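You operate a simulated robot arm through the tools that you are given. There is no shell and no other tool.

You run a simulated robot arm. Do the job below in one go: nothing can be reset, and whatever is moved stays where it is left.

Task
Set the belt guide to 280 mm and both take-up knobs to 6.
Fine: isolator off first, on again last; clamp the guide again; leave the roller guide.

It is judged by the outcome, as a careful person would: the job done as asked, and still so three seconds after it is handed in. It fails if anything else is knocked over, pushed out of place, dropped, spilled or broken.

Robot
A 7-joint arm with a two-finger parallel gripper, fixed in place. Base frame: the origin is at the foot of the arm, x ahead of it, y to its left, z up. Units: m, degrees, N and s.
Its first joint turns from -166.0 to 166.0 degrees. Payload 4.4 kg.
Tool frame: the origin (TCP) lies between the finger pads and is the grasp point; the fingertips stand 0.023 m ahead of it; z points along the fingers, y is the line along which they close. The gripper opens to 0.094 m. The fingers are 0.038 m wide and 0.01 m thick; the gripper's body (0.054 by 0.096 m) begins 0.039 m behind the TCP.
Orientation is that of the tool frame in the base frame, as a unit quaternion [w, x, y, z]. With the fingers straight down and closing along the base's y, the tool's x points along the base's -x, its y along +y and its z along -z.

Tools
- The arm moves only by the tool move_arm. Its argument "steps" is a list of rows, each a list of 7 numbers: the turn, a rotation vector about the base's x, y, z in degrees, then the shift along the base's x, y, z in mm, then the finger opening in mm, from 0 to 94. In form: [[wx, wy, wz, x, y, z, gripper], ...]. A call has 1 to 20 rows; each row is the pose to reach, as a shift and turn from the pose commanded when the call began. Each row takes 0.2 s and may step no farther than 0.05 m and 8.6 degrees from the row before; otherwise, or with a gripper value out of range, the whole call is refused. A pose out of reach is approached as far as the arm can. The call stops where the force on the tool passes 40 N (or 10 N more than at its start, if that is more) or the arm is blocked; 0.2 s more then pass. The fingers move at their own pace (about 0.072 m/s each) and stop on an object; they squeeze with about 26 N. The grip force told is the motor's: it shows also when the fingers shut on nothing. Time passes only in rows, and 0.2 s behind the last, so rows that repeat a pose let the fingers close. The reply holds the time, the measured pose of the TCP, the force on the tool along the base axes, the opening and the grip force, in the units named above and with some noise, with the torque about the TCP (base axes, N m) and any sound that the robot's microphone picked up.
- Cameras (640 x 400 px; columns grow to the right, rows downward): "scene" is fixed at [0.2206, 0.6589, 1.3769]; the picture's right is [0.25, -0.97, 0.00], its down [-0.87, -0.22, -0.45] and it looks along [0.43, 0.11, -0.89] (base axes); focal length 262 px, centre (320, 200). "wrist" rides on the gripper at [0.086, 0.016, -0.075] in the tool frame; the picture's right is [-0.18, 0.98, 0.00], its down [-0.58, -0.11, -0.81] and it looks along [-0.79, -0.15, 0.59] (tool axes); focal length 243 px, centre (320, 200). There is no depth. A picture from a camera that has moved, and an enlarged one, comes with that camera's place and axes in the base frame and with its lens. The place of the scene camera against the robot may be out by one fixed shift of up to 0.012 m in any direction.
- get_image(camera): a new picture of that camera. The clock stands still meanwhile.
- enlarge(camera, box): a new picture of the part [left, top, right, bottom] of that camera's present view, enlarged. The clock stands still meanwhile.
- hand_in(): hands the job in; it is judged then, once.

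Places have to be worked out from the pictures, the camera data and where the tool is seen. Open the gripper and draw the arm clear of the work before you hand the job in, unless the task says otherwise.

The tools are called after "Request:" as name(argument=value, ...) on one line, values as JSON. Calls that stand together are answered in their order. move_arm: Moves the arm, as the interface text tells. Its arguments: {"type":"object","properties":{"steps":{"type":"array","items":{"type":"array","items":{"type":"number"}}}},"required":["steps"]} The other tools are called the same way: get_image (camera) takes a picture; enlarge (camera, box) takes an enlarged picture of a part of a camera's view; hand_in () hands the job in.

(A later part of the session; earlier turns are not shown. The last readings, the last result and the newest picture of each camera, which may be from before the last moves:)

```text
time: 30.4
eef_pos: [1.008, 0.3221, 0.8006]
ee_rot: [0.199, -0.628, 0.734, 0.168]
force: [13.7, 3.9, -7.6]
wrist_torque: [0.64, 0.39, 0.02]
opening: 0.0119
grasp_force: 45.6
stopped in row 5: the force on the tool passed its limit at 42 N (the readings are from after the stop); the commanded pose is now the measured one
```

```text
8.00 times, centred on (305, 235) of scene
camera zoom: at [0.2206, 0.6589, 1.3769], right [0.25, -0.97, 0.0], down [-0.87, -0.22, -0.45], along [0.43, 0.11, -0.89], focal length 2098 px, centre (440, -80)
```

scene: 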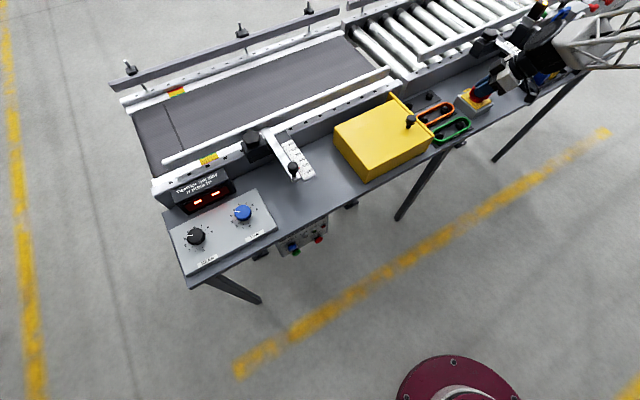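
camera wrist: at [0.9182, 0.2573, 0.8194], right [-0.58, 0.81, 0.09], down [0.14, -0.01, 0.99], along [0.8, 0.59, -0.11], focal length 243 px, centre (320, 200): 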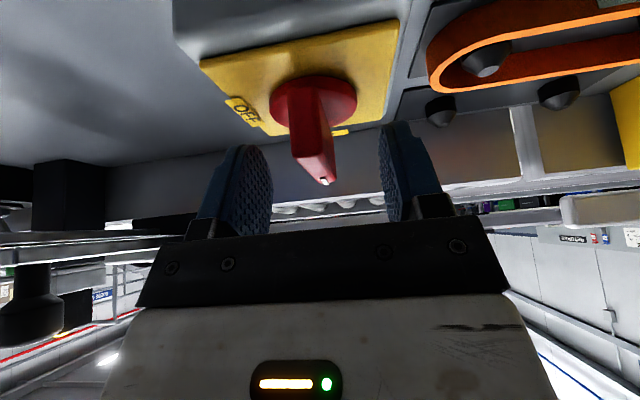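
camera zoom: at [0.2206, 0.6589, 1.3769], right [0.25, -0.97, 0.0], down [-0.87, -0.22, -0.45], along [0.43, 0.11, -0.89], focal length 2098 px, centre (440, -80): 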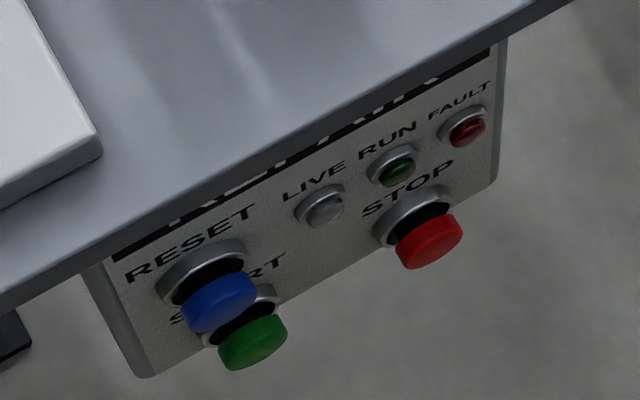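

LIVE lamp went dark: the handle goes OFF counter‑clockwise (now about 36° round). To finish the quarter turn with good reach, I release and will push its near end outward with closed fingers.

Request:
move_arm(steps=[[0, 0, 0, 0, 0, 0, 40], [0, 0, 0, 0, 0, 0, 60], [0, 0, 0, 0, 0, 40, 60], [0, 0, 0, 0, 0, 80, 60], [0, 0, -8, -10, -5, 100, 60], [0, 0, -16, -20, -10, 100, 60], [0, 0, -24, -30, -15, 100, 60], [0, 0, -32, -40, -20, 100, 40], [0, 0, -40, -50, -25, 100, 20], [0, 0, -48, -60, -30, 100, 0], [0, 0, -56, -70, -40, 100, 0], [0, 0, -63, -75, -50, 100, 0], [0, 0, -63, -75, -50, 100, 0]])

Request:
move_arm(steps=[[-1.5, 4.7, 0, 10, 3, -30, 0], [-3.1, 9.5, 0, 23, 7, -60, 0], [-3.1, 9.5, 0, 23, 7, -60, 0]])

Request:
get_image(camera="wrist")

Request:
enlarge(camera="scene", box=[440, 70, 510, 120])

```text
time: 33.2
eef_pos: [0.9319, 0.2715, 0.9008]
ee_rot: [0.257, -0.151, 0.954, 0.039]
force: [0.4, -1.1, 0.6]
wrist_torque: [0.02, 0.01, 0.0]
opening: 0.0003
grasp_force: 25.9
```

```text
time: 34.0
eef_pos: [0.9561, 0.2787, 0.8401]
ee_rot: [0.174, -0.155, 0.972, 0.025]
force: [-0.3, -0.4, -0.5]
wrist_torque: [0.03, -0.02, -0.03]
opening: 0.0
grasp_force: 26.1
```

```text
taken
camera wrist: at [0.8482, 0.2637, 0.8798], right [-0.14, 0.99, 0.06], down [0.29, -0.02, 0.96], along [0.95, 0.15, -0.28], focal length 243 px, centre (320, 200)
```

wrist: 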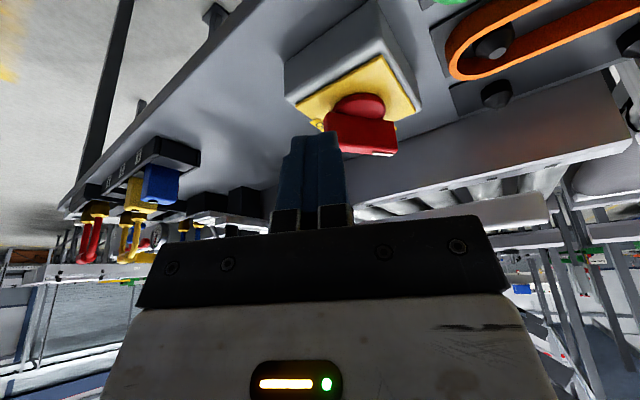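

```text
8.00 times, centred on (475, 95) of scene
camera zoom: at [0.2206, 0.6589, 1.3769], right [0.25, -0.97, 0.0], down [-0.87, -0.22, -0.45], along [0.43, 0.11, -0.89], focal length 2098 px, centre (-920, 1040)
```

zoom: 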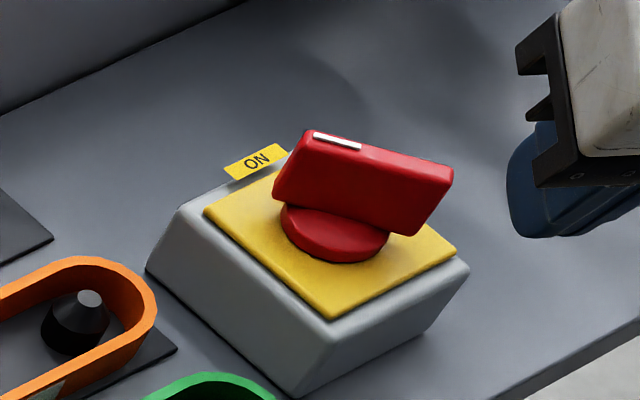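

Handle rests at roughly 36° from ON. I lower beside its near end and push outward.

Request:
move_arm(steps=[[0, 0, 0, 0, 0, -25, 0], [0, 0, 0, 0, 0, -45, 0], [0, 0, 0, 5, 2, -45, 0], [0, 0, 0, 10, 3, -45, 0], [0, 0, 0, 15, 5, -45, 0], [0, 0, 0, 20, 7, -45, 0], [0, 0, 0, 20, 7, -45, 0]])

Request:
get_image(camera="wrist")

Request:
enlarge(camera="scene", box=[440, 70, 510, 120])

```text
time: 35.6
eef_pos: [0.9764, 0.2833, 0.7965]
ee_rot: [0.173, -0.154, 0.973, 0.024]
force: [-0.2, -4.3, 1.4]
wrist_torque: [0.23, 0.0, 0.12]
opening: 0.0
grasp_force: 25.8
```

```text
taken
camera wrist: at [0.8689, 0.2696, 0.8351], right [-0.14, 0.99, 0.06], down [0.29, -0.02, 0.96], along [0.95, 0.15, -0.28], focal length 243 px, centre (320, 200)
```

wrist: 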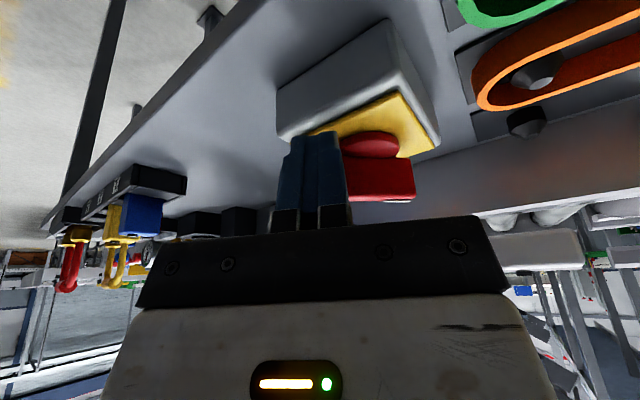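

```text
8.00 times, centred on (475, 95) of scene
camera zoom: at [0.2206, 0.6589, 1.3769], right [0.25, -0.97, 0.0], down [-0.87, -0.22, -0.45], along [0.43, 0.11, -0.89], focal length 2098 px, centre (-920, 1040)
```

zoom: 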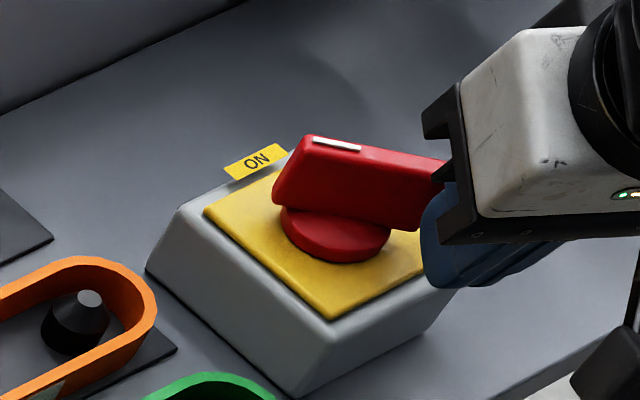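

Contact with the bar's near end; it has begun to turn. I keep pushing outward.

Request:
move_arm(steps=[[0, 0, 0, 4, 1, 0, 0], [0, 0, 0, 8, 2, 0, 0], [0, 0, 0, 12, 4, 0, 0], [0, 0, 0, 12, 4, 0, 0]])

Request:
get_image(camera="wrist")

Request:
enlarge(camera="scene", box=[440, 70, 510, 120])

```text
time: 36.6
eef_pos: [0.9883, 0.2919, 0.7969]
ee_rot: [0.174, -0.154, 0.972, 0.025]
force: [-0.9, -1.3, 2.4]
wrist_torque: [0.01, 0.02, -0.02]
opening: 0.0
grasp_force: 26.3
```

```text
taken
camera wrist: at [0.8808, 0.2754, 0.8354], right [-0.14, 0.99, 0.06], down [0.29, -0.02, 0.96], along [0.95, 0.15, -0.28], focal length 243 px, centre (320, 200)
```

wrist: 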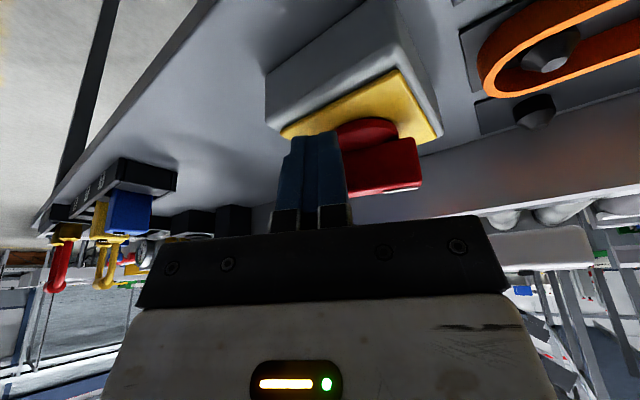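

```text
8.00 times, centred on (475, 95) of scene
camera zoom: at [0.2206, 0.6589, 1.3769], right [0.25, -0.97, 0.0], down [-0.87, -0.22, -0.45], along [0.43, 0.11, -0.89], focal length 2098 px, centre (-920, 1040)
```

zoom: 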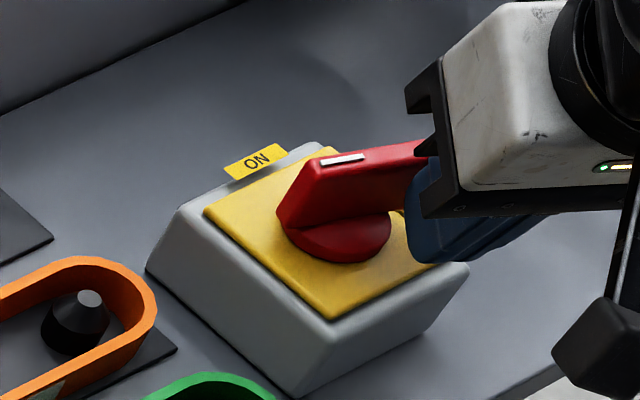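

It's turning well (~60°). Continuing outward.

Request:
move_arm(steps=[[0, 0, 0, 4, 1, 0, 0], [0, 0, 0, 8, 3, 0, 0], [0, 0, 0, 12, 4, 0, 0], [0, 0, 0, 16, 6, 0, 0], [0, 0, 0, 19, 7, 0, 0], [0, 0, 0, 19, 7, 0, 0]])

Request:
get_image(camera="wrist")

Request:
enlarge(camera="scene", box=[440, 70, 510, 120])

```text
time: 37.2
eef_pos: [0.9925, 0.2913, 0.7959]
ee_rot: [0.173, -0.155, 0.972, 0.025]
force: [-22.4, -11.5, 11.4]
wrist_torque: [0.06, 0.1, 0.13]
opening: 0.0
grasp_force: 26.4
stopped in row 2: the force on the tool passed its limit at 57 N (the readings are from after the stop); the commanded pose is now the measured one
```

```text
taken
camera wrist: at [0.8857, 0.2766, 0.8354], right [-0.14, 0.99, 0.06], down [0.29, -0.02, 0.96], along [0.95, 0.15, -0.28], focal length 243 px, centre (320, 200)
```

wrist: 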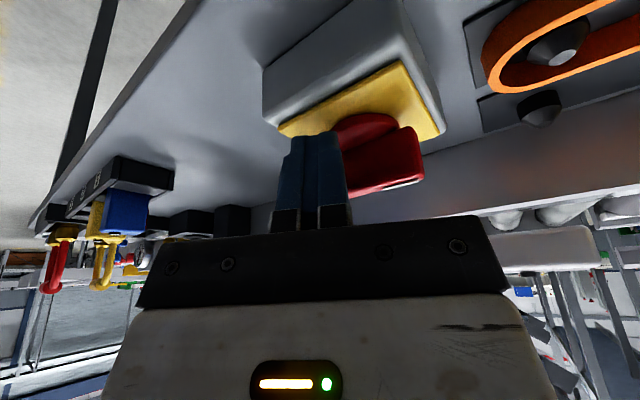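

```text
8.00 times, centred on (475, 95) of scene
camera zoom: at [0.2206, 0.6589, 1.3769], right [0.25, -0.97, 0.0], down [-0.87, -0.22, -0.45], along [0.43, 0.11, -0.89], focal length 2098 px, centre (-920, 1040)
```

zoom: 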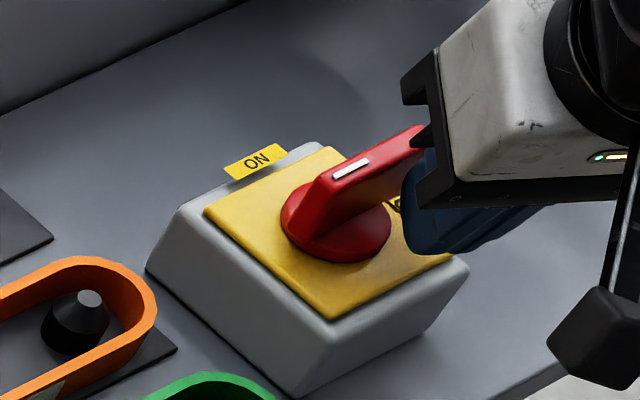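

The handle reached its stop, aligned with the OFF label. I back off, raise, and verify the LIVE lamp.

Request:
move_arm(steps=[[0, 0, 0, -8, -3, 0, 0], [0, 0, 0, -30, -12, 10, 0], [0, 0, 0, -55, -25, 50, 0], [0, 0, 0, -85, -35, 85, 0], [0, 0, 0, -120, -40, 115, 0], [0, 0, 0, -160, -50, 140, 0], [0, 0, 0, -160, -50, 140, 0]])

Request:
enlarge(camera="scene", box=[440, 70, 510, 120])

Request:
enlarge(camera="scene", box=[270, 210, 340, 260])

```text
time: 38.8
eef_pos: [0.8318, 0.2412, 0.9358]
ee_rot: [0.172, -0.155, 0.972, 0.024]
force: [0.4, -0.8, -0.3]
wrist_torque: [0.02, -0.01, 0.0]
opening: 0.0001
grasp_force: 26.3
```

```text
8.00 times, centred on (475, 95) of scene
camera zoom: at [0.2206, 0.6589, 1.3769], right [0.25, -0.97, 0.0], down [-0.87, -0.22, -0.45], along [0.43, 0.11, -0.89], focal length 2098 px, centre (-920, 1040)
```

zoom: 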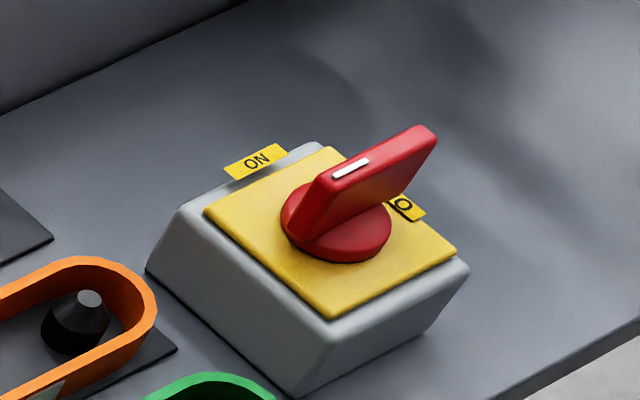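

```text
8.00 times, centred on (305, 235) of scene
camera zoom: at [0.2206, 0.6589, 1.3769], right [0.25, -0.97, 0.0], down [-0.87, -0.22, -0.45], along [0.43, 0.11, -0.89], focal length 2098 px, centre (440, -80)
```

zoom: 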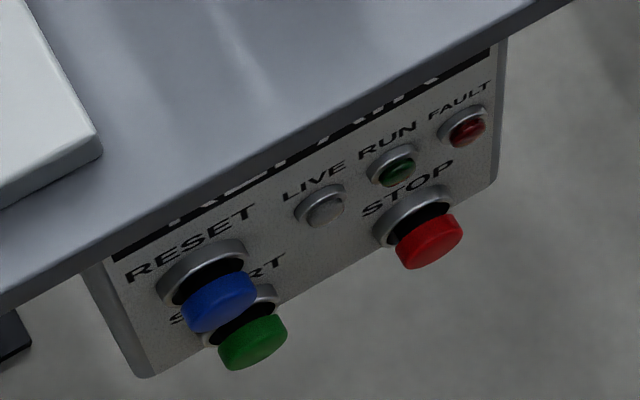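

Isolator is OFF and LIVE is dark. Now I retract and swing over to inspect the belt guide and its clamp.

Request:
move_arm(steps=[[-1.5, 4.7, 0, -36, 0, 20, 0], [-3.1, 9.5, 0, -72, 0, 40, 0], [-4.6, 14.2, 0, -108, 0, 60, 0], [-6.2, 19, 0, -144, 0, 80, 0], [-6.2, 19, 0, -180, 0, 100, 0], [-6.2, 19, 0, -180, 0, 100, 0]])

Request:
move_arm(steps=[[0, 0, 4, -23, 36, -3, 30], [0, 0, 8, -46, 72, -6, 60], [0, 0, 12, -69, 108, -9, 94], [0, 0, 16, -92, 144, -12, 94], [0, 0, 20, -115, 180, -15, 94], [0, 0, 24, -138, 216, -18, 94], [0, 0, 28, -161, 252, -21, 94], [0, 0, 32, -184, 288, -24, 94], [0, 0, 36, -207, 324, -27, 94], [0, 0, 40, -230, 360, -30, 94], [0, 0, 40, -230, 360, -30, 94]])

Request:
get_image(camera="wrist")

```text
time: 40.2
eef_pos: [0.6523, 0.2423, 1.0366]
ee_rot: [0.0, -0.157, 0.988, -0.003]
force: [-0.9, 0.8, 0.5]
wrist_torque: [0.01, 0.02, -0.01]
opening: 0.0
grasp_force: 25.6
```

```text
time: 42.6
eef_pos: [0.4227, 0.6024, 1.0065]
ee_rot: [0.002, -0.486, 0.874, -0.002]
force: [0.1, 0.2, 0.0]
wrist_torque: [0.01, -0.02, -0.02]
opening: 0.094
grasp_force: 0.1
```

```text
taken
camera wrist: at [0.3626, 0.5398, 1.0797], right [-0.74, 0.68, -0.01], down [0.4, 0.44, 0.81], along [0.55, 0.59, -0.59], focal length 243 px, centre (320, 200)
```

wrist: 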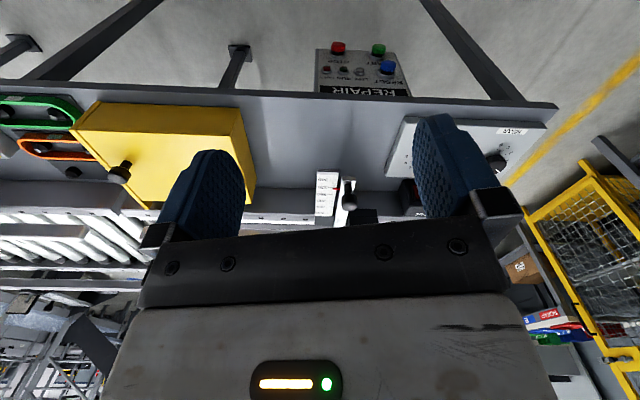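

The clamp is hidden behind the gripper; I tilt outward 20° to bring it into view.

Request:
move_arm(steps=[[5, -4.6, 0, 10, 10, 0, 94], [10, -9.2, 0, 20, 20, 0, 94], [14.6, -13.6, 0, 30, 30, 0, 94], [14.6, -13.6, 0, 30, 30, 0, 94]])

Request:
get_image(camera="wrist")

Request:
enlarge(camera="wrist", box=[240, 60, 420, 220])

```text
time: 43.6
eef_pos: [0.4532, 0.6315, 1.0068]
ee_rot: [0.166, -0.478, 0.861, 0.051]
force: [-0.2, -1.3, 0.3]
wrist_torque: [0.03, 0.01, 0.0]
opening: 0.0939
grasp_force: 0.1
```

```text
taken
camera wrist: at [0.3793, 0.5547, 1.0451], right [-0.74, 0.68, -0.01], down [0.18, 0.21, 0.96], along [0.65, 0.7, -0.28], focal length 243 px, centre (320, 200)
```

wrist: 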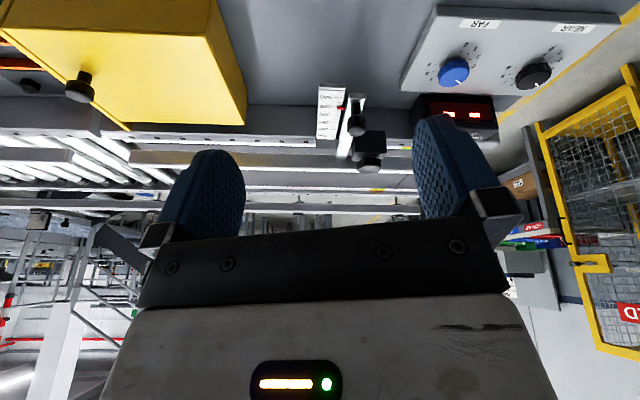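

```text
2.50 times, centred on (330, 140) of wrist
camera zoom: at [0.3793, 0.5547, 1.0451], right [-0.74, 0.68, -0.01], down [0.18, 0.21, 0.96], along [0.65, 0.7, -0.28], focal length 606 px, centre (295, 350)
```

zoom: 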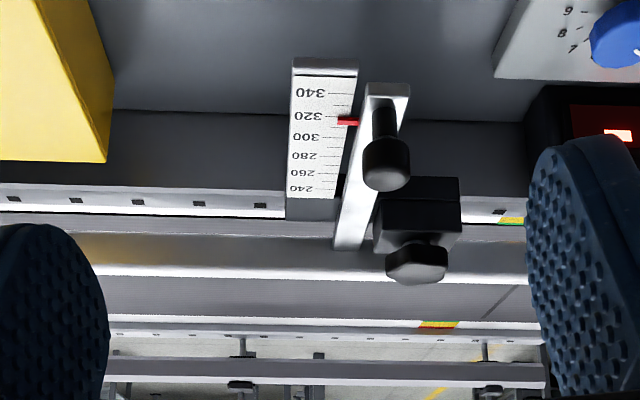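

Clear view: star clamp at about (0.607, 0.938, 0.85), guide handle knob at (0.548, 0.811, 0.845), pointer ≈318. Having the wrist camera on the upper side would help; I test in free air whether the tool can be flipped round.

Request:
move_arm(steps=[[-5, 4.6, 0, -10, -10, 0, 94], [-10, 9.2, 0, -20, -20, 0, 94], [-14.6, 13.6, 0, -30, -30, 20, 94], [-14.6, 13.6, 0, -30, -30, 40, 94]])

Request:
move_arm(steps=[[0, 0, -8, 0, 0, 0, 94], [0, 0, -16, 0, 0, 0, 94], [0, 0, -24, 0, 0, 0, 94], [0, 0, -32, 0, 0, 0, 94], [0, 0, -40, 0, 0, 0, 94], [0, 0, -48, 0, 0, 0, 94], [0, 0, -56, 0, 0, 0, 94], [0, 0, -64, 0, 0, 0, 94], [0, 0, -72, 0, 0, 0, 94], [0, 0, -80, 0, 0, 0, 94], [0, 0, -88, 0, 0, 0, 94], [0, 0, -96, 0, 0, 0, 94], [0, 0, -104, 0, 0, 0, 94], [0, 0, -112, 0, 0, 0, 94], [0, 0, -120, 0, 0, 0, 94], [0, 0, -128, 0, 0, 0, 94], [0, 0, -136, 0, 0, 0, 94], [0, 0, -144, 0, 0, 0, 94], [0, 0, -152, 0, 0, 0, 94], [0, 0, -160, 0, 0, 0, 94]])

```text
time: 44.6
eef_pos: [0.4228, 0.6023, 1.0458]
ee_rot: [0.001, -0.486, 0.874, -0.002]
force: [1.0, 0.5, -0.1]
wrist_torque: [0.04, -0.01, 0.05]
opening: 0.0942
grasp_force: 0.1
```

```text
time: 48.8
eef_pos: [0.4232, 0.6025, 1.0444]
ee_rot: [-0.002, 0.778, 0.629, -0.003]
force: [-0.3, 0.2, 0.2]
wrist_torque: [-0.04, -0.02, 0.0]
opening: 0.094
grasp_force: 0.1
```

It reaches 160° of flip fine. I try further, and then tilt outward toward the star with the camera above.

Request:
move_arm(steps=[[0, 0, -8, 0, 0, 0, 94], [0, 0, -16, 0, 0, 0, 94], [0, 0, -24, 0, 0, 0, 94], [0, 0, -32, 0, 0, 0, 94], [0, 0, -40, 0, 0, 0, 94], [0, 0, -40, 0, 0, 0, 94]])

Request:
get_image(camera="wrist")

```text
time: 50.2
eef_pos: [0.438, 0.5893, 1.0418]
ee_rot: [-0.016, 0.865, 0.501, -0.007]
force: [-0.2, -0.2, -0.8]
wrist_torque: [0.01, 0.0, -0.03]
opening: 0.0938
grasp_force: 0.2
out of reach, approached as far as the arm can: row 2, 3, 4, 5, 6
```

```text
taken
camera wrist: at [0.4977, 0.6576, 1.1155], right [0.76, -0.65, -0.03], down [-0.36, -0.47, 0.81], along [-0.54, -0.6, -0.59], focal length 243 px, centre (320, 200)
```

wrist: 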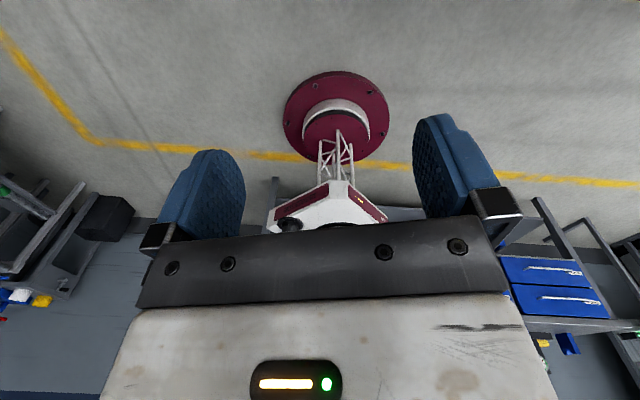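

The flip limit is about yaw −110°; enough for approaching the star with the camera above. I return within range and check the pose.

Request:
move_arm(steps=[[0, 0, 8, 0, 0, 0, 94], [0, 0, 16, 0, 0, 0, 94], [0, 0, 24, 0, 0, 0, 94], [0, 0, 32, 0, 0, 0, 94], [0, 0, 40, 0, 0, 0, 94], [0, 0, 40, 0, 0, 0, 94]])

```text
time: 51.6
eef_pos: [0.4387, 0.5901, 1.0424]
ee_rot: [-0.013, 0.64, 0.768, -0.012]
force: [-0.1, 0.0, 0.0]
wrist_torque: [-0.01, 0.02, 0.01]
opening: 0.094
grasp_force: 0.0
```

Now I turn to yaw −105° and tilt outward 45°, camera on top, short of the star.

Request:
move_arm(steps=[[0, -1, -8, 20, 35, 0, 94], [0, -2, -16, 40, 70, 0, 94], [0, -2, -24, 60, 105, 0, 94], [0, -2, -25, 60, 105, 0, 94]])

Request:
move_arm(steps=[[7.25, -1.94, 0, 5, 10, 0, 94], [14.5, -3.9, 0, 10, 20, 0, 80], [21.7, -5.8, 0, 15, 30, 0, 70], [29, -7.8, 0, 20, 40, 0, 70], [36.2, -9.7, 0, 25, 50, 0, 70], [43.5, -11.6, 0, 30, 60, -10, 70], [43.5, -11.6, 0, 30, 60, -20, 70]])

Request:
get_image(camera="wrist")

Request:
get_image(camera="scene")

```text
time: 52.6
eef_pos: [0.4997, 0.6945, 1.0428]
ee_rot: [-0.001, 0.793, 0.61, 0.001]
force: [-0.4, -0.2, 0.2]
wrist_torque: [0.01, 0.01, 0.01]
opening: 0.0937
grasp_force: 0.1
```

```text
time: 54.2
eef_pos: [0.5292, 0.7556, 1.0227]
ee_rot: [-0.234, 0.732, 0.562, 0.306]
force: [-1.1, -0.5, -0.2]
wrist_torque: [0.01, 0.01, 0.02]
opening: 0.0699
grasp_force: 0.0
```

```text
taken
camera wrist: at [0.5461, 0.7607, 1.1357], right [0.92, -0.38, -0.13], down [-0.36, -0.92, 0.15], along [-0.18, -0.09, -0.98], focal length 243 px, centre (320, 200)
```

wrist: 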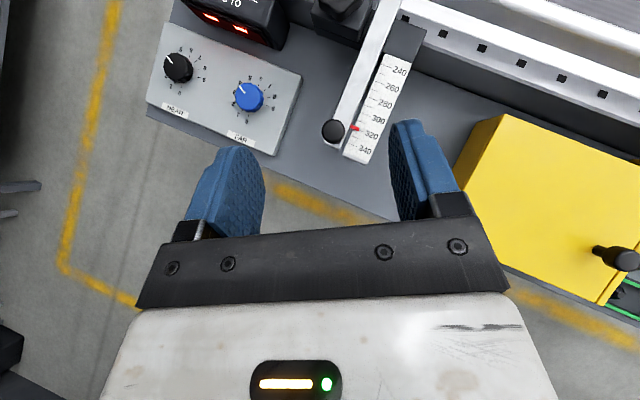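

```text
taken
```

scene: 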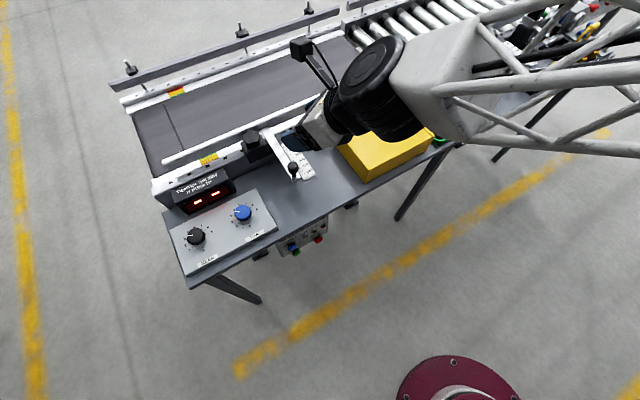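

Excellent overhead view. I enlarge the knobs and the scale here.

Request:
enlarge(camera="wrist", box=[140, 30, 310, 160])

Request:
enlarge(camera="wrist", box=[310, 0, 440, 170])

```text
3.08 times, centred on (225, 95) of wrist
camera zoom: at [0.5461, 0.7607, 1.1357], right [0.92, -0.38, -0.13], down [-0.36, -0.92, 0.15], along [-0.18, -0.09, -0.98], focal length 746 px, centre (612, 523)
```

zoom: 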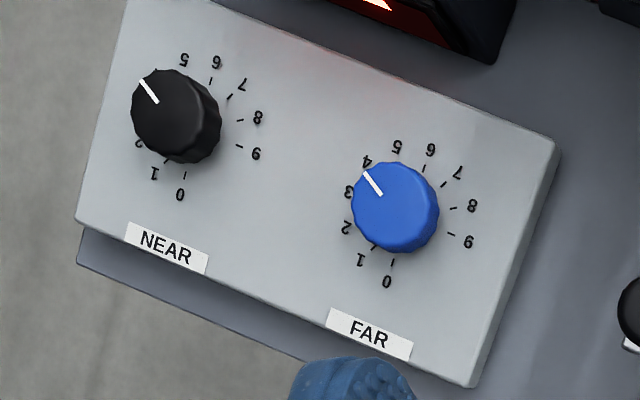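

```text
2.35 times, centred on (375, 85) of wrist
camera zoom: at [0.5461, 0.7607, 1.1357], right [0.92, -0.38, -0.13], down [-0.36, -0.92, 0.15], along [-0.18, -0.09, -0.98], focal length 571 px, centre (191, 471)
```

zoom: 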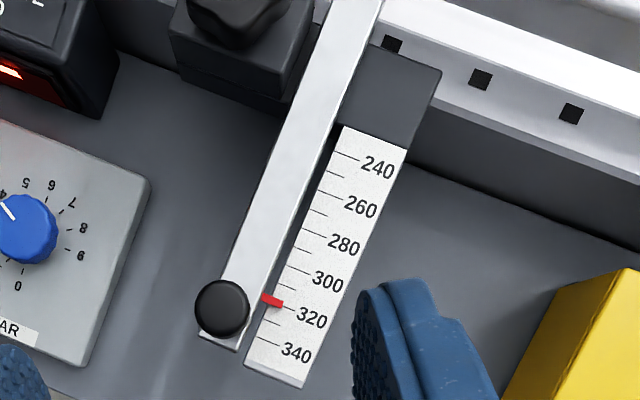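

Moving above the star clamp at z≈0.95 to view it from above.

Request:
move_arm(steps=[[0, 0, 0, 16, 37, -15, 70], [0, 0, 0, 32, 73, -30, 70], [0, 0, 0, 48, 110, -45, 75], [0, 0, 0, 64, 146, -60, 80], [0, 0, 0, 78, 182, -73, 80], [0, 0, 0, 78, 182, -73, 80]])

Request:
get_image(camera="wrist")

```text
time: 55.6
eef_pos: [0.6066, 0.9372, 0.95]
ee_rot: [-0.233, 0.732, 0.562, 0.305]
force: [-0.1, 0.0, 0.0]
wrist_torque: [0.01, -0.02, 0.0]
opening: 0.08
grasp_force: 0.1
```

```text
taken
camera wrist: at [0.6242, 0.9428, 1.0622], right [0.92, -0.38, -0.13], down [-0.36, -0.92, 0.15], along [-0.18, -0.1, -0.98], focal length 243 px, centre (320, 200)
```

wrist: 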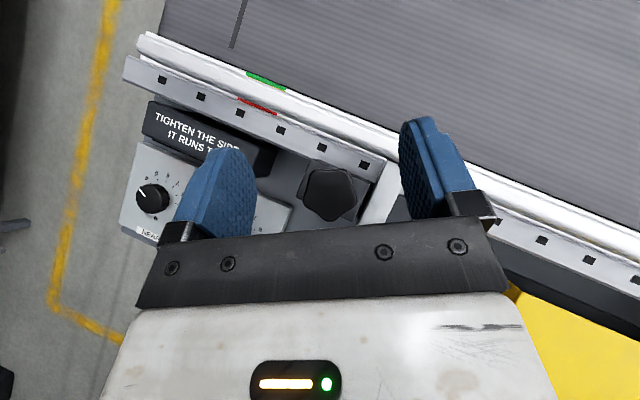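

Request:
enlarge(camera="wrist", box=[260, 130, 420, 230])

Request:
enlarge(camera="scene", box=[230, 110, 320, 180])

```text
4.00 times, centred on (340, 180) of wrist
camera zoom: at [0.6242, 0.9428, 1.0622], right [0.92, -0.38, -0.13], down [-0.36, -0.92, 0.15], along [-0.18, -0.1, -0.98], focal length 970 px, centre (240, 280)
```

zoom: 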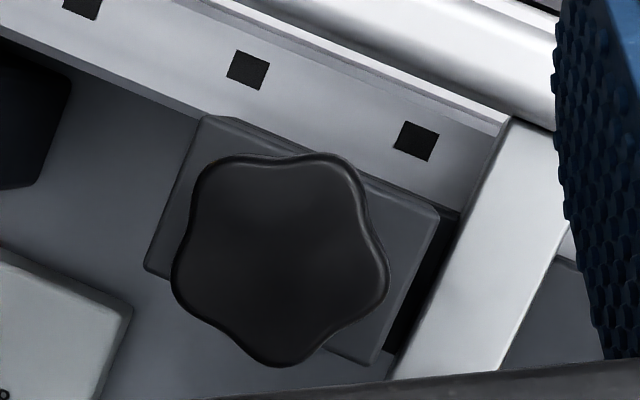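

```text
5.71 times, centred on (275, 145) of scene
camera zoom: at [0.2206, 0.6589, 1.3769], right [0.25, -0.97, 0.0], down [-0.87, -0.22, -0.45], along [0.43, 0.11, -0.89], focal length 1498 px, centre (577, 514)
```

zoom: 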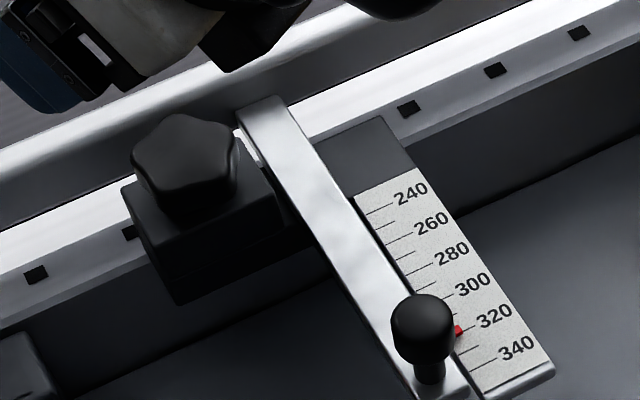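

From two wrist views the star is at (0.598, 0.924), z≈0.845–0.865, with the block top just below. I descend around it with fingers at 80 mm.

Request:
move_arm(steps=[[0, 0, 0, -5, -10, -20, 80], [0, 0, 0, -9.6, -16, -45, 80], [0, 0, 0, -9.6, -16, -60, 80], [0, 0, 0, -9.6, -16, -73, 80], [0, 0, 0, -9.6, -16, -73, 80]])

Request:
get_image(camera="wrist")

Request:
enlarge(camera="scene", box=[200, 90, 320, 180])

```text
time: 56.8
eef_pos: [0.5972, 0.9202, 0.8748]
ee_rot: [-0.233, 0.732, 0.563, 0.304]
force: [-0.1, 0.0, 1.0]
wrist_torque: [0.0, 0.02, 0.03]
opening: 0.0799
grasp_force: 0.1
```

```text
taken
camera wrist: at [0.614, 0.9262, 0.9895], right [0.92, -0.38, -0.13], down [-0.36, -0.92, 0.15], along [-0.18, -0.1, -0.98], focal length 243 px, centre (320, 200)
```

wrist: 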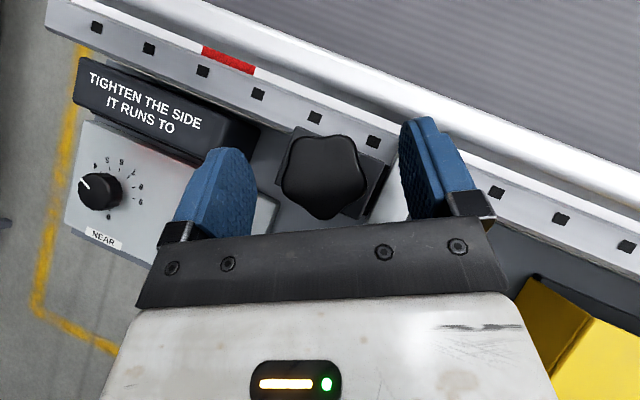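

```text
4.44 times, centred on (260, 135) of scene
camera zoom: at [0.2206, 0.6589, 1.3769], right [0.25, -0.97, 0.0], down [-0.87, -0.22, -0.45], along [0.43, 0.11, -0.89], focal length 1165 px, centre (587, 489)
```

zoom: 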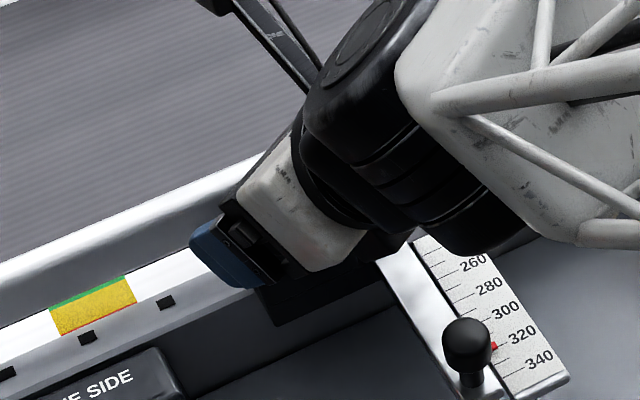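

Star is centred between the fingers. Closing on it.

Request:
move_arm(steps=[[0, 0, 0, 0, 0, 0, 60], [0, 0, 0, 0, 0, 0, 30], [0, 0, 0, 0, 0, 0, 20], [0, 0, 0, 0, 0, 0, 20]])

Request:
get_image(camera="wrist")

```text
time: 57.8
eef_pos: [0.5964, 0.9207, 0.8777]
ee_rot: [-0.234, 0.732, 0.563, 0.305]
force: [5.7, 1.1, -2.1]
wrist_torque: [0.11, 0.03, 0.03]
opening: 0.0431
grasp_force: 45.2
```

```text
taken
camera wrist: at [0.6142, 0.9261, 0.9896], right [0.92, -0.38, -0.13], down [-0.36, -0.92, 0.15], along [-0.18, -0.1, -0.98], focal length 243 px, centre (320, 200)
```

wrist: 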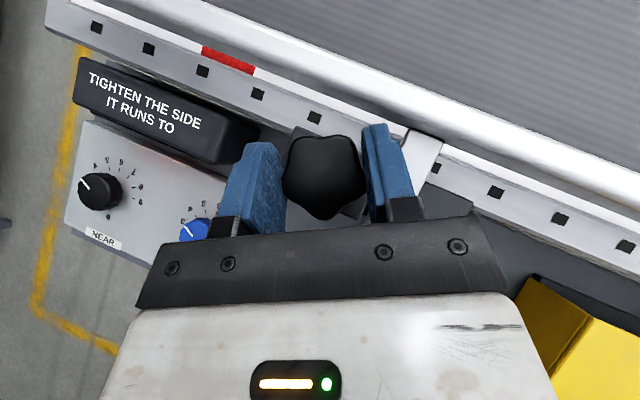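

Gripped (43 mm). Trying a gentle counter‑clockwise turn to loosen.

Request:
move_arm(steps=[[0, 0, 5, 0.3, 0, 0, 20], [0, 0, 10, 0.5, -0.1, 0, 20], [0, 0, 16, 0.8, -0.2, 0, 20], [0, 0, 16, 0.8, -0.2, 0, 20]])

Request:
get_image(camera="wrist")

```text
time: 58.8
eef_pos: [0.5976, 0.919, 0.8772]
ee_rot: [-0.274, 0.646, 0.66, 0.269]
force: [3.8, 0.4, -3.8]
wrist_torque: [0.23, 0.03, 0.01]
opening: 0.043
grasp_force: 44.8
```

```text
taken
camera wrist: at [0.6134, 0.9308, 0.9895], right [0.99, -0.11, -0.13], down [-0.09, -0.98, 0.15], along [-0.14, -0.14, -0.98], focal length 243 px, centre (320, 200)
```

wrist: 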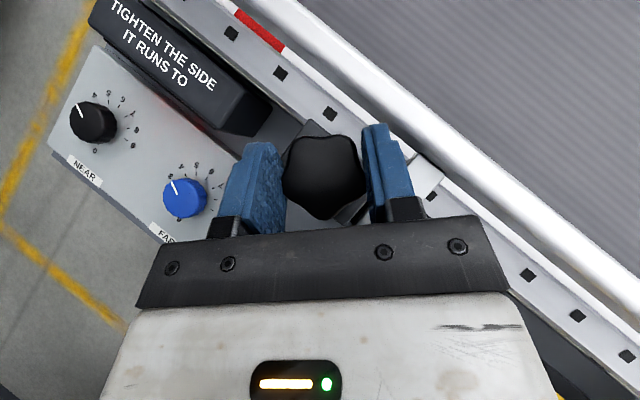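

It turns freely with the gripper. Continuing counter‑clockwise to about 48° total.

Request:
move_arm(steps=[[0, 0, 8, 0.4, 0, 0, 20], [0, 0, 16, 0.8, 0.1, 0, 20], [0, 0, 24, 1.2, 0.2, 0, 20], [0, 0, 32, 1.6, 0.4, 0, 20], [0, 0, 32, 1.6, 0.4, 0, 20]])

Request:
get_image(camera="wrist")

```text
time: 60.0
eef_pos: [0.5991, 0.9205, 0.8755]
ee_rot: [-0.337, 0.439, 0.812, 0.183]
force: [-7.7, -2.9, -3.6]
wrist_torque: [-0.4, 0.2, 0.02]
opening: 0.0429
grasp_force: 44.9
```

```text
taken
camera wrist: at [0.6079, 0.9382, 0.9896], right [0.89, 0.43, -0.13], down [0.45, -0.88, 0.15], along [-0.05, -0.2, -0.98], focal length 243 px, centre (320, 200)
```

wrist: 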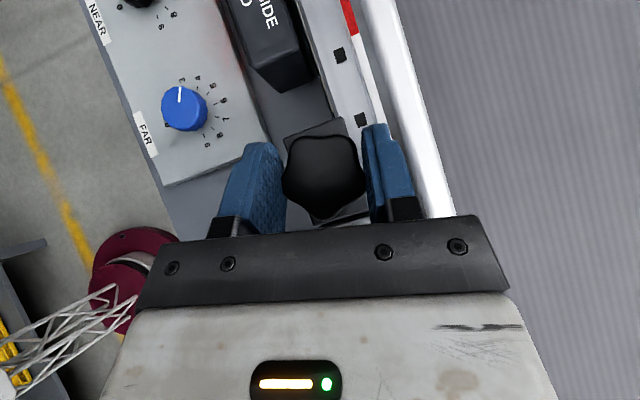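

48° turned, still easy. I continue another 24° before regrasping.

Request:
move_arm(steps=[[0, 0, 8, 0.3, 0.3, 0, 20], [0, 0, 16, 0.5, 0.6, 0, 20], [0, 0, 24, 0.6, 1, 0, 20], [0, 0, 24, 0.6, 1, 0, 20]])

Request:
get_image(camera="wrist")

Request:
get_image(camera="scene")

```text
time: 61.0
eef_pos: [0.6003, 0.921, 0.8765]
ee_rot: [-0.369, 0.261, 0.885, 0.109]
force: [-14.2, -17.9, -1.9]
wrist_torque: [-0.41, 0.25, 0.08]
opening: 0.043
grasp_force: 44.7
```

```text
taken
camera wrist: at [0.6017, 0.9414, 0.9896], right [0.64, 0.76, -0.13], down [0.77, -0.62, 0.15], along [0.04, -0.2, -0.98], focal length 243 px, centre (320, 200)
```

wrist: 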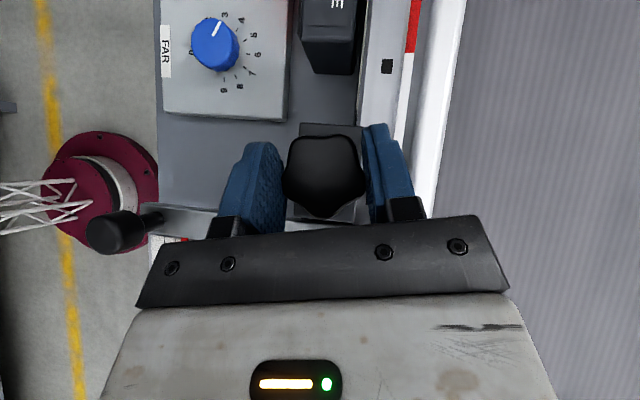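

```text
taken
```

scene: 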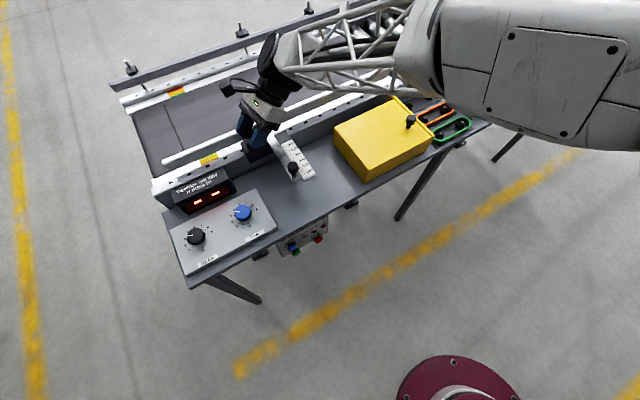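

Turned 72° counter‑clockwise in total. I release, lift, and return the tool to az 75° above the guide's handle knob.

Request:
move_arm(steps=[[0, 0, 0, 0, 0, 0, 50], [0, 0, 0, 0, 0, 0, 75], [0, 0, 0, 0, 0, 15, 75], [0, 0, 0, 0, 0, 50, 75], [0, 0, 0, 0, 0, 95, 75], [0, 0, -8, -5, -10, 110, 75], [0, 0, -16, -10, -20, 110, 75], [0, 0, -24, -15, -30, 110, 75], [0, 0, -32, -20, -40, 110, 75], [0, 0, -40, -25, -50, 110, 75], [0, 0, -48, -30, -60, 110, 75], [0, 0, -56, -35, -75, 110, 75], [0, 0, -64, -43, -90, 110, 75], [0, 0, -72, -50, -105, 110, 60], [0, 0, -72, -50, -105, 110, 60]])

Request:
get_image(camera="wrist")

```text
time: 64.2
eef_pos: [0.5496, 0.8157, 0.987]
ee_rot: [-0.234, 0.732, 0.562, 0.306]
force: [0.0, 0.0, -0.2]
wrist_torque: [-0.04, -0.01, -0.01]
opening: 0.0601
grasp_force: 0.1
```

```text
taken
camera wrist: at [0.5672, 0.8222, 1.0998], right [0.92, -0.38, -0.13], down [-0.36, -0.92, 0.15], along [-0.18, -0.1, -0.98], focal length 243 px, centre (320, 200)
```

wrist: 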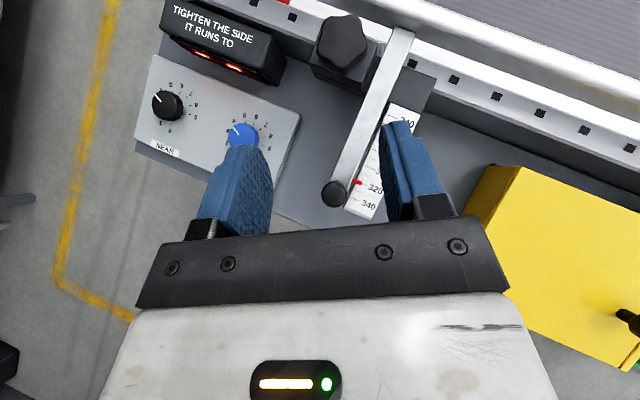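

Handle knob located at (0.539, 0.798, ~0.85). Descending around it with the fingers open.

Request:
move_arm(steps=[[0, 0, 0, -6, -10, -40, 60], [0, 0, 0, -11.6, -20, -80, 60], [0, 0, 0, -11.6, -20, -110, 60], [0, 0, 0, -11.6, -20, -125, 60], [0, 0, 0, -11.6, -20, -125, 60]])

Request:
get_image(camera="wrist")

Request:
enlarge(camera="wrist", box=[260, 60, 420, 230])

```text
time: 65.4
eef_pos: [0.5381, 0.7967, 0.8618]
ee_rot: [-0.234, 0.732, 0.563, 0.305]
force: [0.5, -0.1, 0.5]
wrist_torque: [0.0, 0.01, -0.02]
opening: 0.06
grasp_force: 0.1
```

```text
taken
camera wrist: at [0.5557, 0.8019, 0.9751], right [0.92, -0.38, -0.13], down [-0.36, -0.92, 0.15], along [-0.18, -0.1, -0.98], focal length 243 px, centre (320, 200)
```

wrist: 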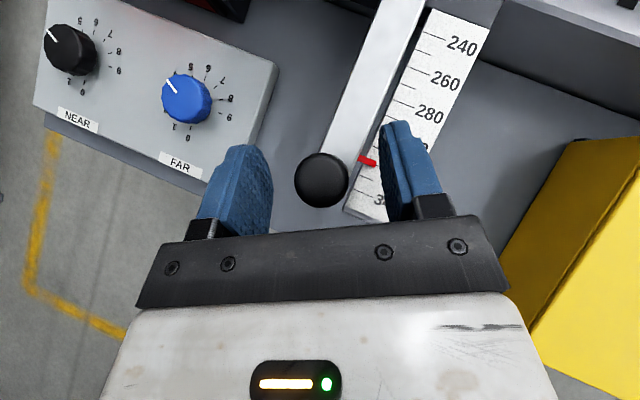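

```text
2.35 times, centred on (340, 145) of wrist
camera zoom: at [0.5557, 0.8019, 0.9751], right [0.92, -0.38, -0.13], down [-0.36, -0.92, 0.15], along [-0.18, -0.1, -0.98], focal length 571 px, centre (273, 329)
```

zoom: 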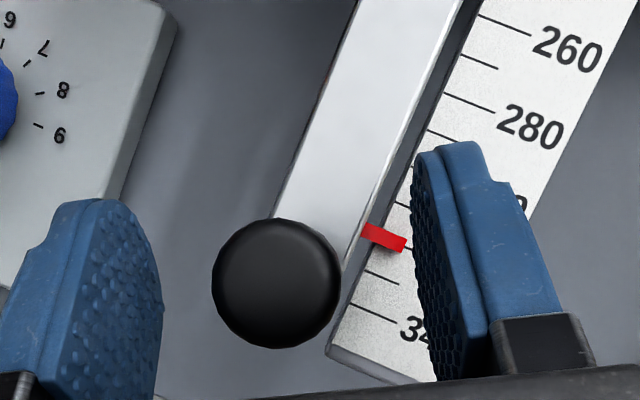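

Knob centred. Closing on it and pushing outward 15 mm along the slide direction.

Request:
move_arm(steps=[[0, 0, 0, 0, 0, 0, 30], [0, 0, 0, 0, 0, 0, 10], [0, 0, 0, 0, 0, 0, 10], [0, 0, 0, 0, 0, 0, 10]])

Request:
move_arm(steps=[[0, 0, 0, 3.5, 3.5, 0, 10], [0, 0, 0, 7, 7, 0, 10], [0, 0, 0, 10.6, 10.6, 0, 10], [0, 0, 0, 10.6, 10.6, 0, 10]])

Request:
enlarge(camera="wrist", box=[260, 60, 420, 230])

```text
time: 66.4
eef_pos: [0.539, 0.7962, 0.8618]
ee_rot: [-0.233, 0.732, 0.562, 0.306]
force: [14.7, -13.4, 0.1]
wrist_torque: [-0.15, -0.17, -0.2]
opening: 0.0252
grasp_force: 44.2
```

```text
time: 67.4
eef_pos: [0.5496, 0.8059, 0.8621]
ee_rot: [-0.234, 0.732, 0.563, 0.305]
force: [26.8, -26.1, 13.1]
wrist_torque: [-0.37, -0.35, -0.14]
opening: 0.0255
grasp_force: 45.3
```

```text
2.35 times, centred on (340, 145) of wrist
camera zoom: at [0.5673, 0.8124, 0.9751], right [0.92, -0.38, -0.13], down [-0.36, -0.92, 0.15], along [-0.18, -0.09, -0.98], focal length 571 px, centre (273, 329)
```

zoom: 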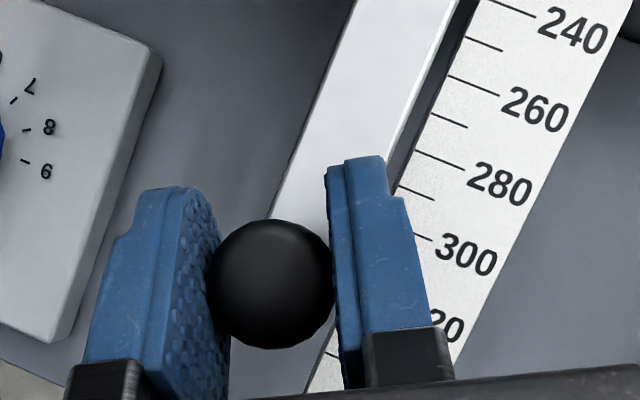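

The guide slides. I relieve the sideways load and check the pointer in the scene view.

Request:
move_arm(steps=[[0, 0, 0, 0.8, -0.8, 0, 10], [0, 0, 0, 1.6, -1.6, 0, 10], [0, 0, 0, 1.6, -1.6, 0, 10]])

Request:
enlarge(camera="scene", box=[250, 130, 330, 190])

Request:
get_image(camera="wrist")

```text
time: 68.2
eef_pos: [0.5504, 0.8062, 0.8613]
ee_rot: [-0.235, 0.731, 0.564, 0.305]
force: [6.6, -4.2, 12.7]
wrist_torque: [0.49, -0.14, -0.14]
opening: 0.0256
grasp_force: 44.9
```

```text
6.67 times, centred on (290, 160) of scene
camera zoom: at [0.2206, 0.6589, 1.3769], right [0.25, -0.97, 0.0], down [-0.87, -0.22, -0.45], along [0.43, 0.11, -0.89], focal length 1748 px, centre (520, 467)
```

zoom: 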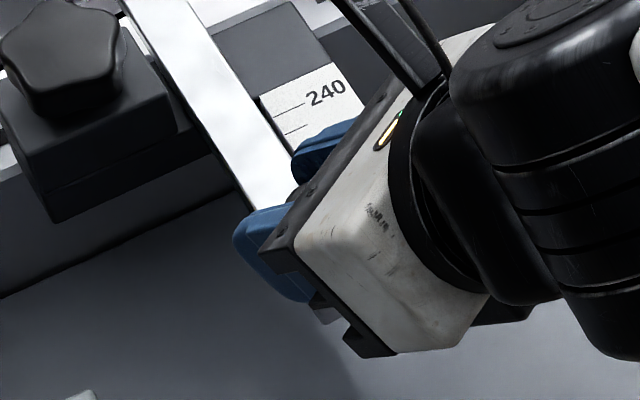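

```text
taken
camera wrist: at [0.567, 0.812, 0.9751], right [0.92, -0.38, -0.13], down [-0.36, -0.92, 0.15], along [-0.18, -0.09, -0.98], focal length 243 px, centre (320, 200)
```

wrist: 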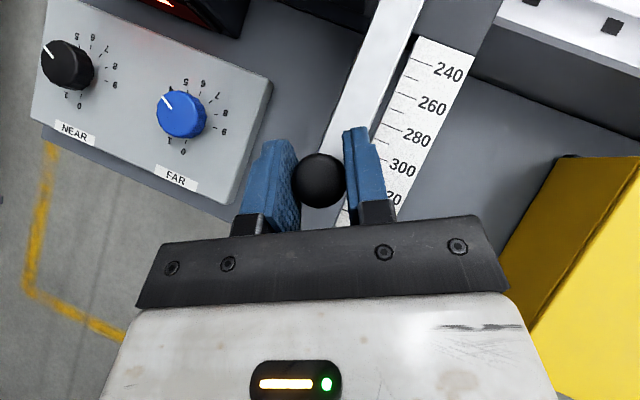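

By dead reckoning the pointer is near 305 now (started ≈320). I push a further 22 mm, then release for a proper reading.

Request:
move_arm(steps=[[0, 0, 0, 4, 4, 0, 10], [0, 0, 0, 8, 8, 0, 10], [0, 0, 0, 12, 12, 0, 10], [0, 0, 0, 15.6, 15.6, 0, 10], [0, 0, 0, 15.6, 15.6, 0, 10]])

Request:
move_arm(steps=[[0, 0, 0, 0, 0, 0, 30], [0, 0, 0, 0, 0, 0, 80], [0, 0, 0, 0, 0, 0, 94], [0, 0, 0, 0, 0, 0, 94]])

Request:
get_image(camera="wrist")

Request:
enlarge(camera="wrist", box=[300, 40, 420, 230])

```text
time: 69.4
eef_pos: [0.5653, 0.8224, 0.8613]
ee_rot: [-0.235, 0.731, 0.563, 0.306]
force: [-15.8, 14.7, 10.4]
wrist_torque: [0.05, 0.14, -0.1]
opening: 0.0254
grasp_force: 45.0
```

```text
time: 70.4
eef_pos: [0.5661, 0.8224, 0.8608]
ee_rot: [-0.234, 0.732, 0.563, 0.305]
force: [-0.4, -0.4, -1.0]
wrist_torque: [0.0, 0.03, -0.02]
opening: 0.0942
grasp_force: 0.0
```

```text
taken
camera wrist: at [0.5835, 0.8271, 0.9747], right [0.92, -0.38, -0.13], down [-0.36, -0.92, 0.15], along [-0.18, -0.1, -0.98], focal length 243 px, centre (320, 200)
```

wrist: 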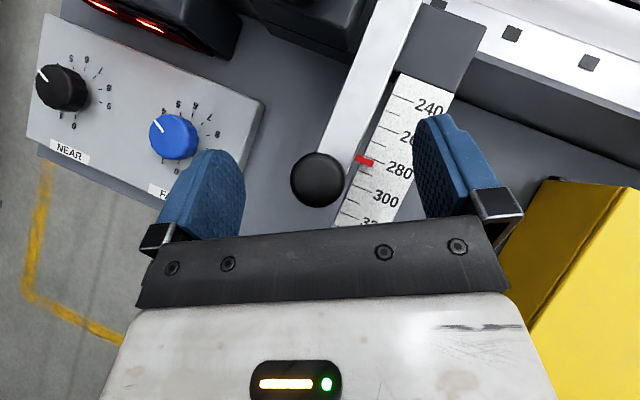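

```text
2.11 times, centred on (360, 135) of wrist
camera zoom: at [0.5835, 0.8271, 0.9747], right [0.92, -0.38, -0.13], down [-0.36, -0.92, 0.15], along [-0.18, -0.1, -0.98], focal length 511 px, centre (236, 337)
```

zoom: 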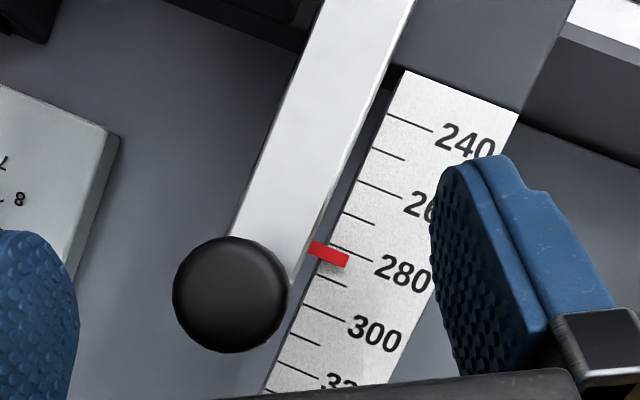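

Request:
enlarge(camera="wrist", box=[335, 120, 415, 190])

```text
5.71 times, centred on (375, 155) of wrist
camera zoom: at [0.5835, 0.8271, 0.9747], right [0.92, -0.38, -0.13], down [-0.36, -0.92, 0.15], along [-0.18, -0.1, -0.98], focal length 1386 px, centre (6, 457)
```

zoom: 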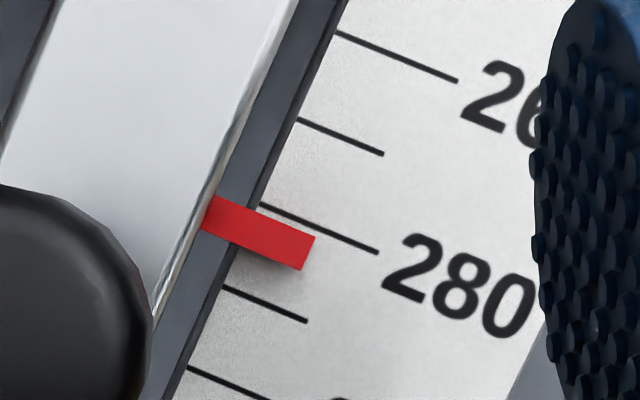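

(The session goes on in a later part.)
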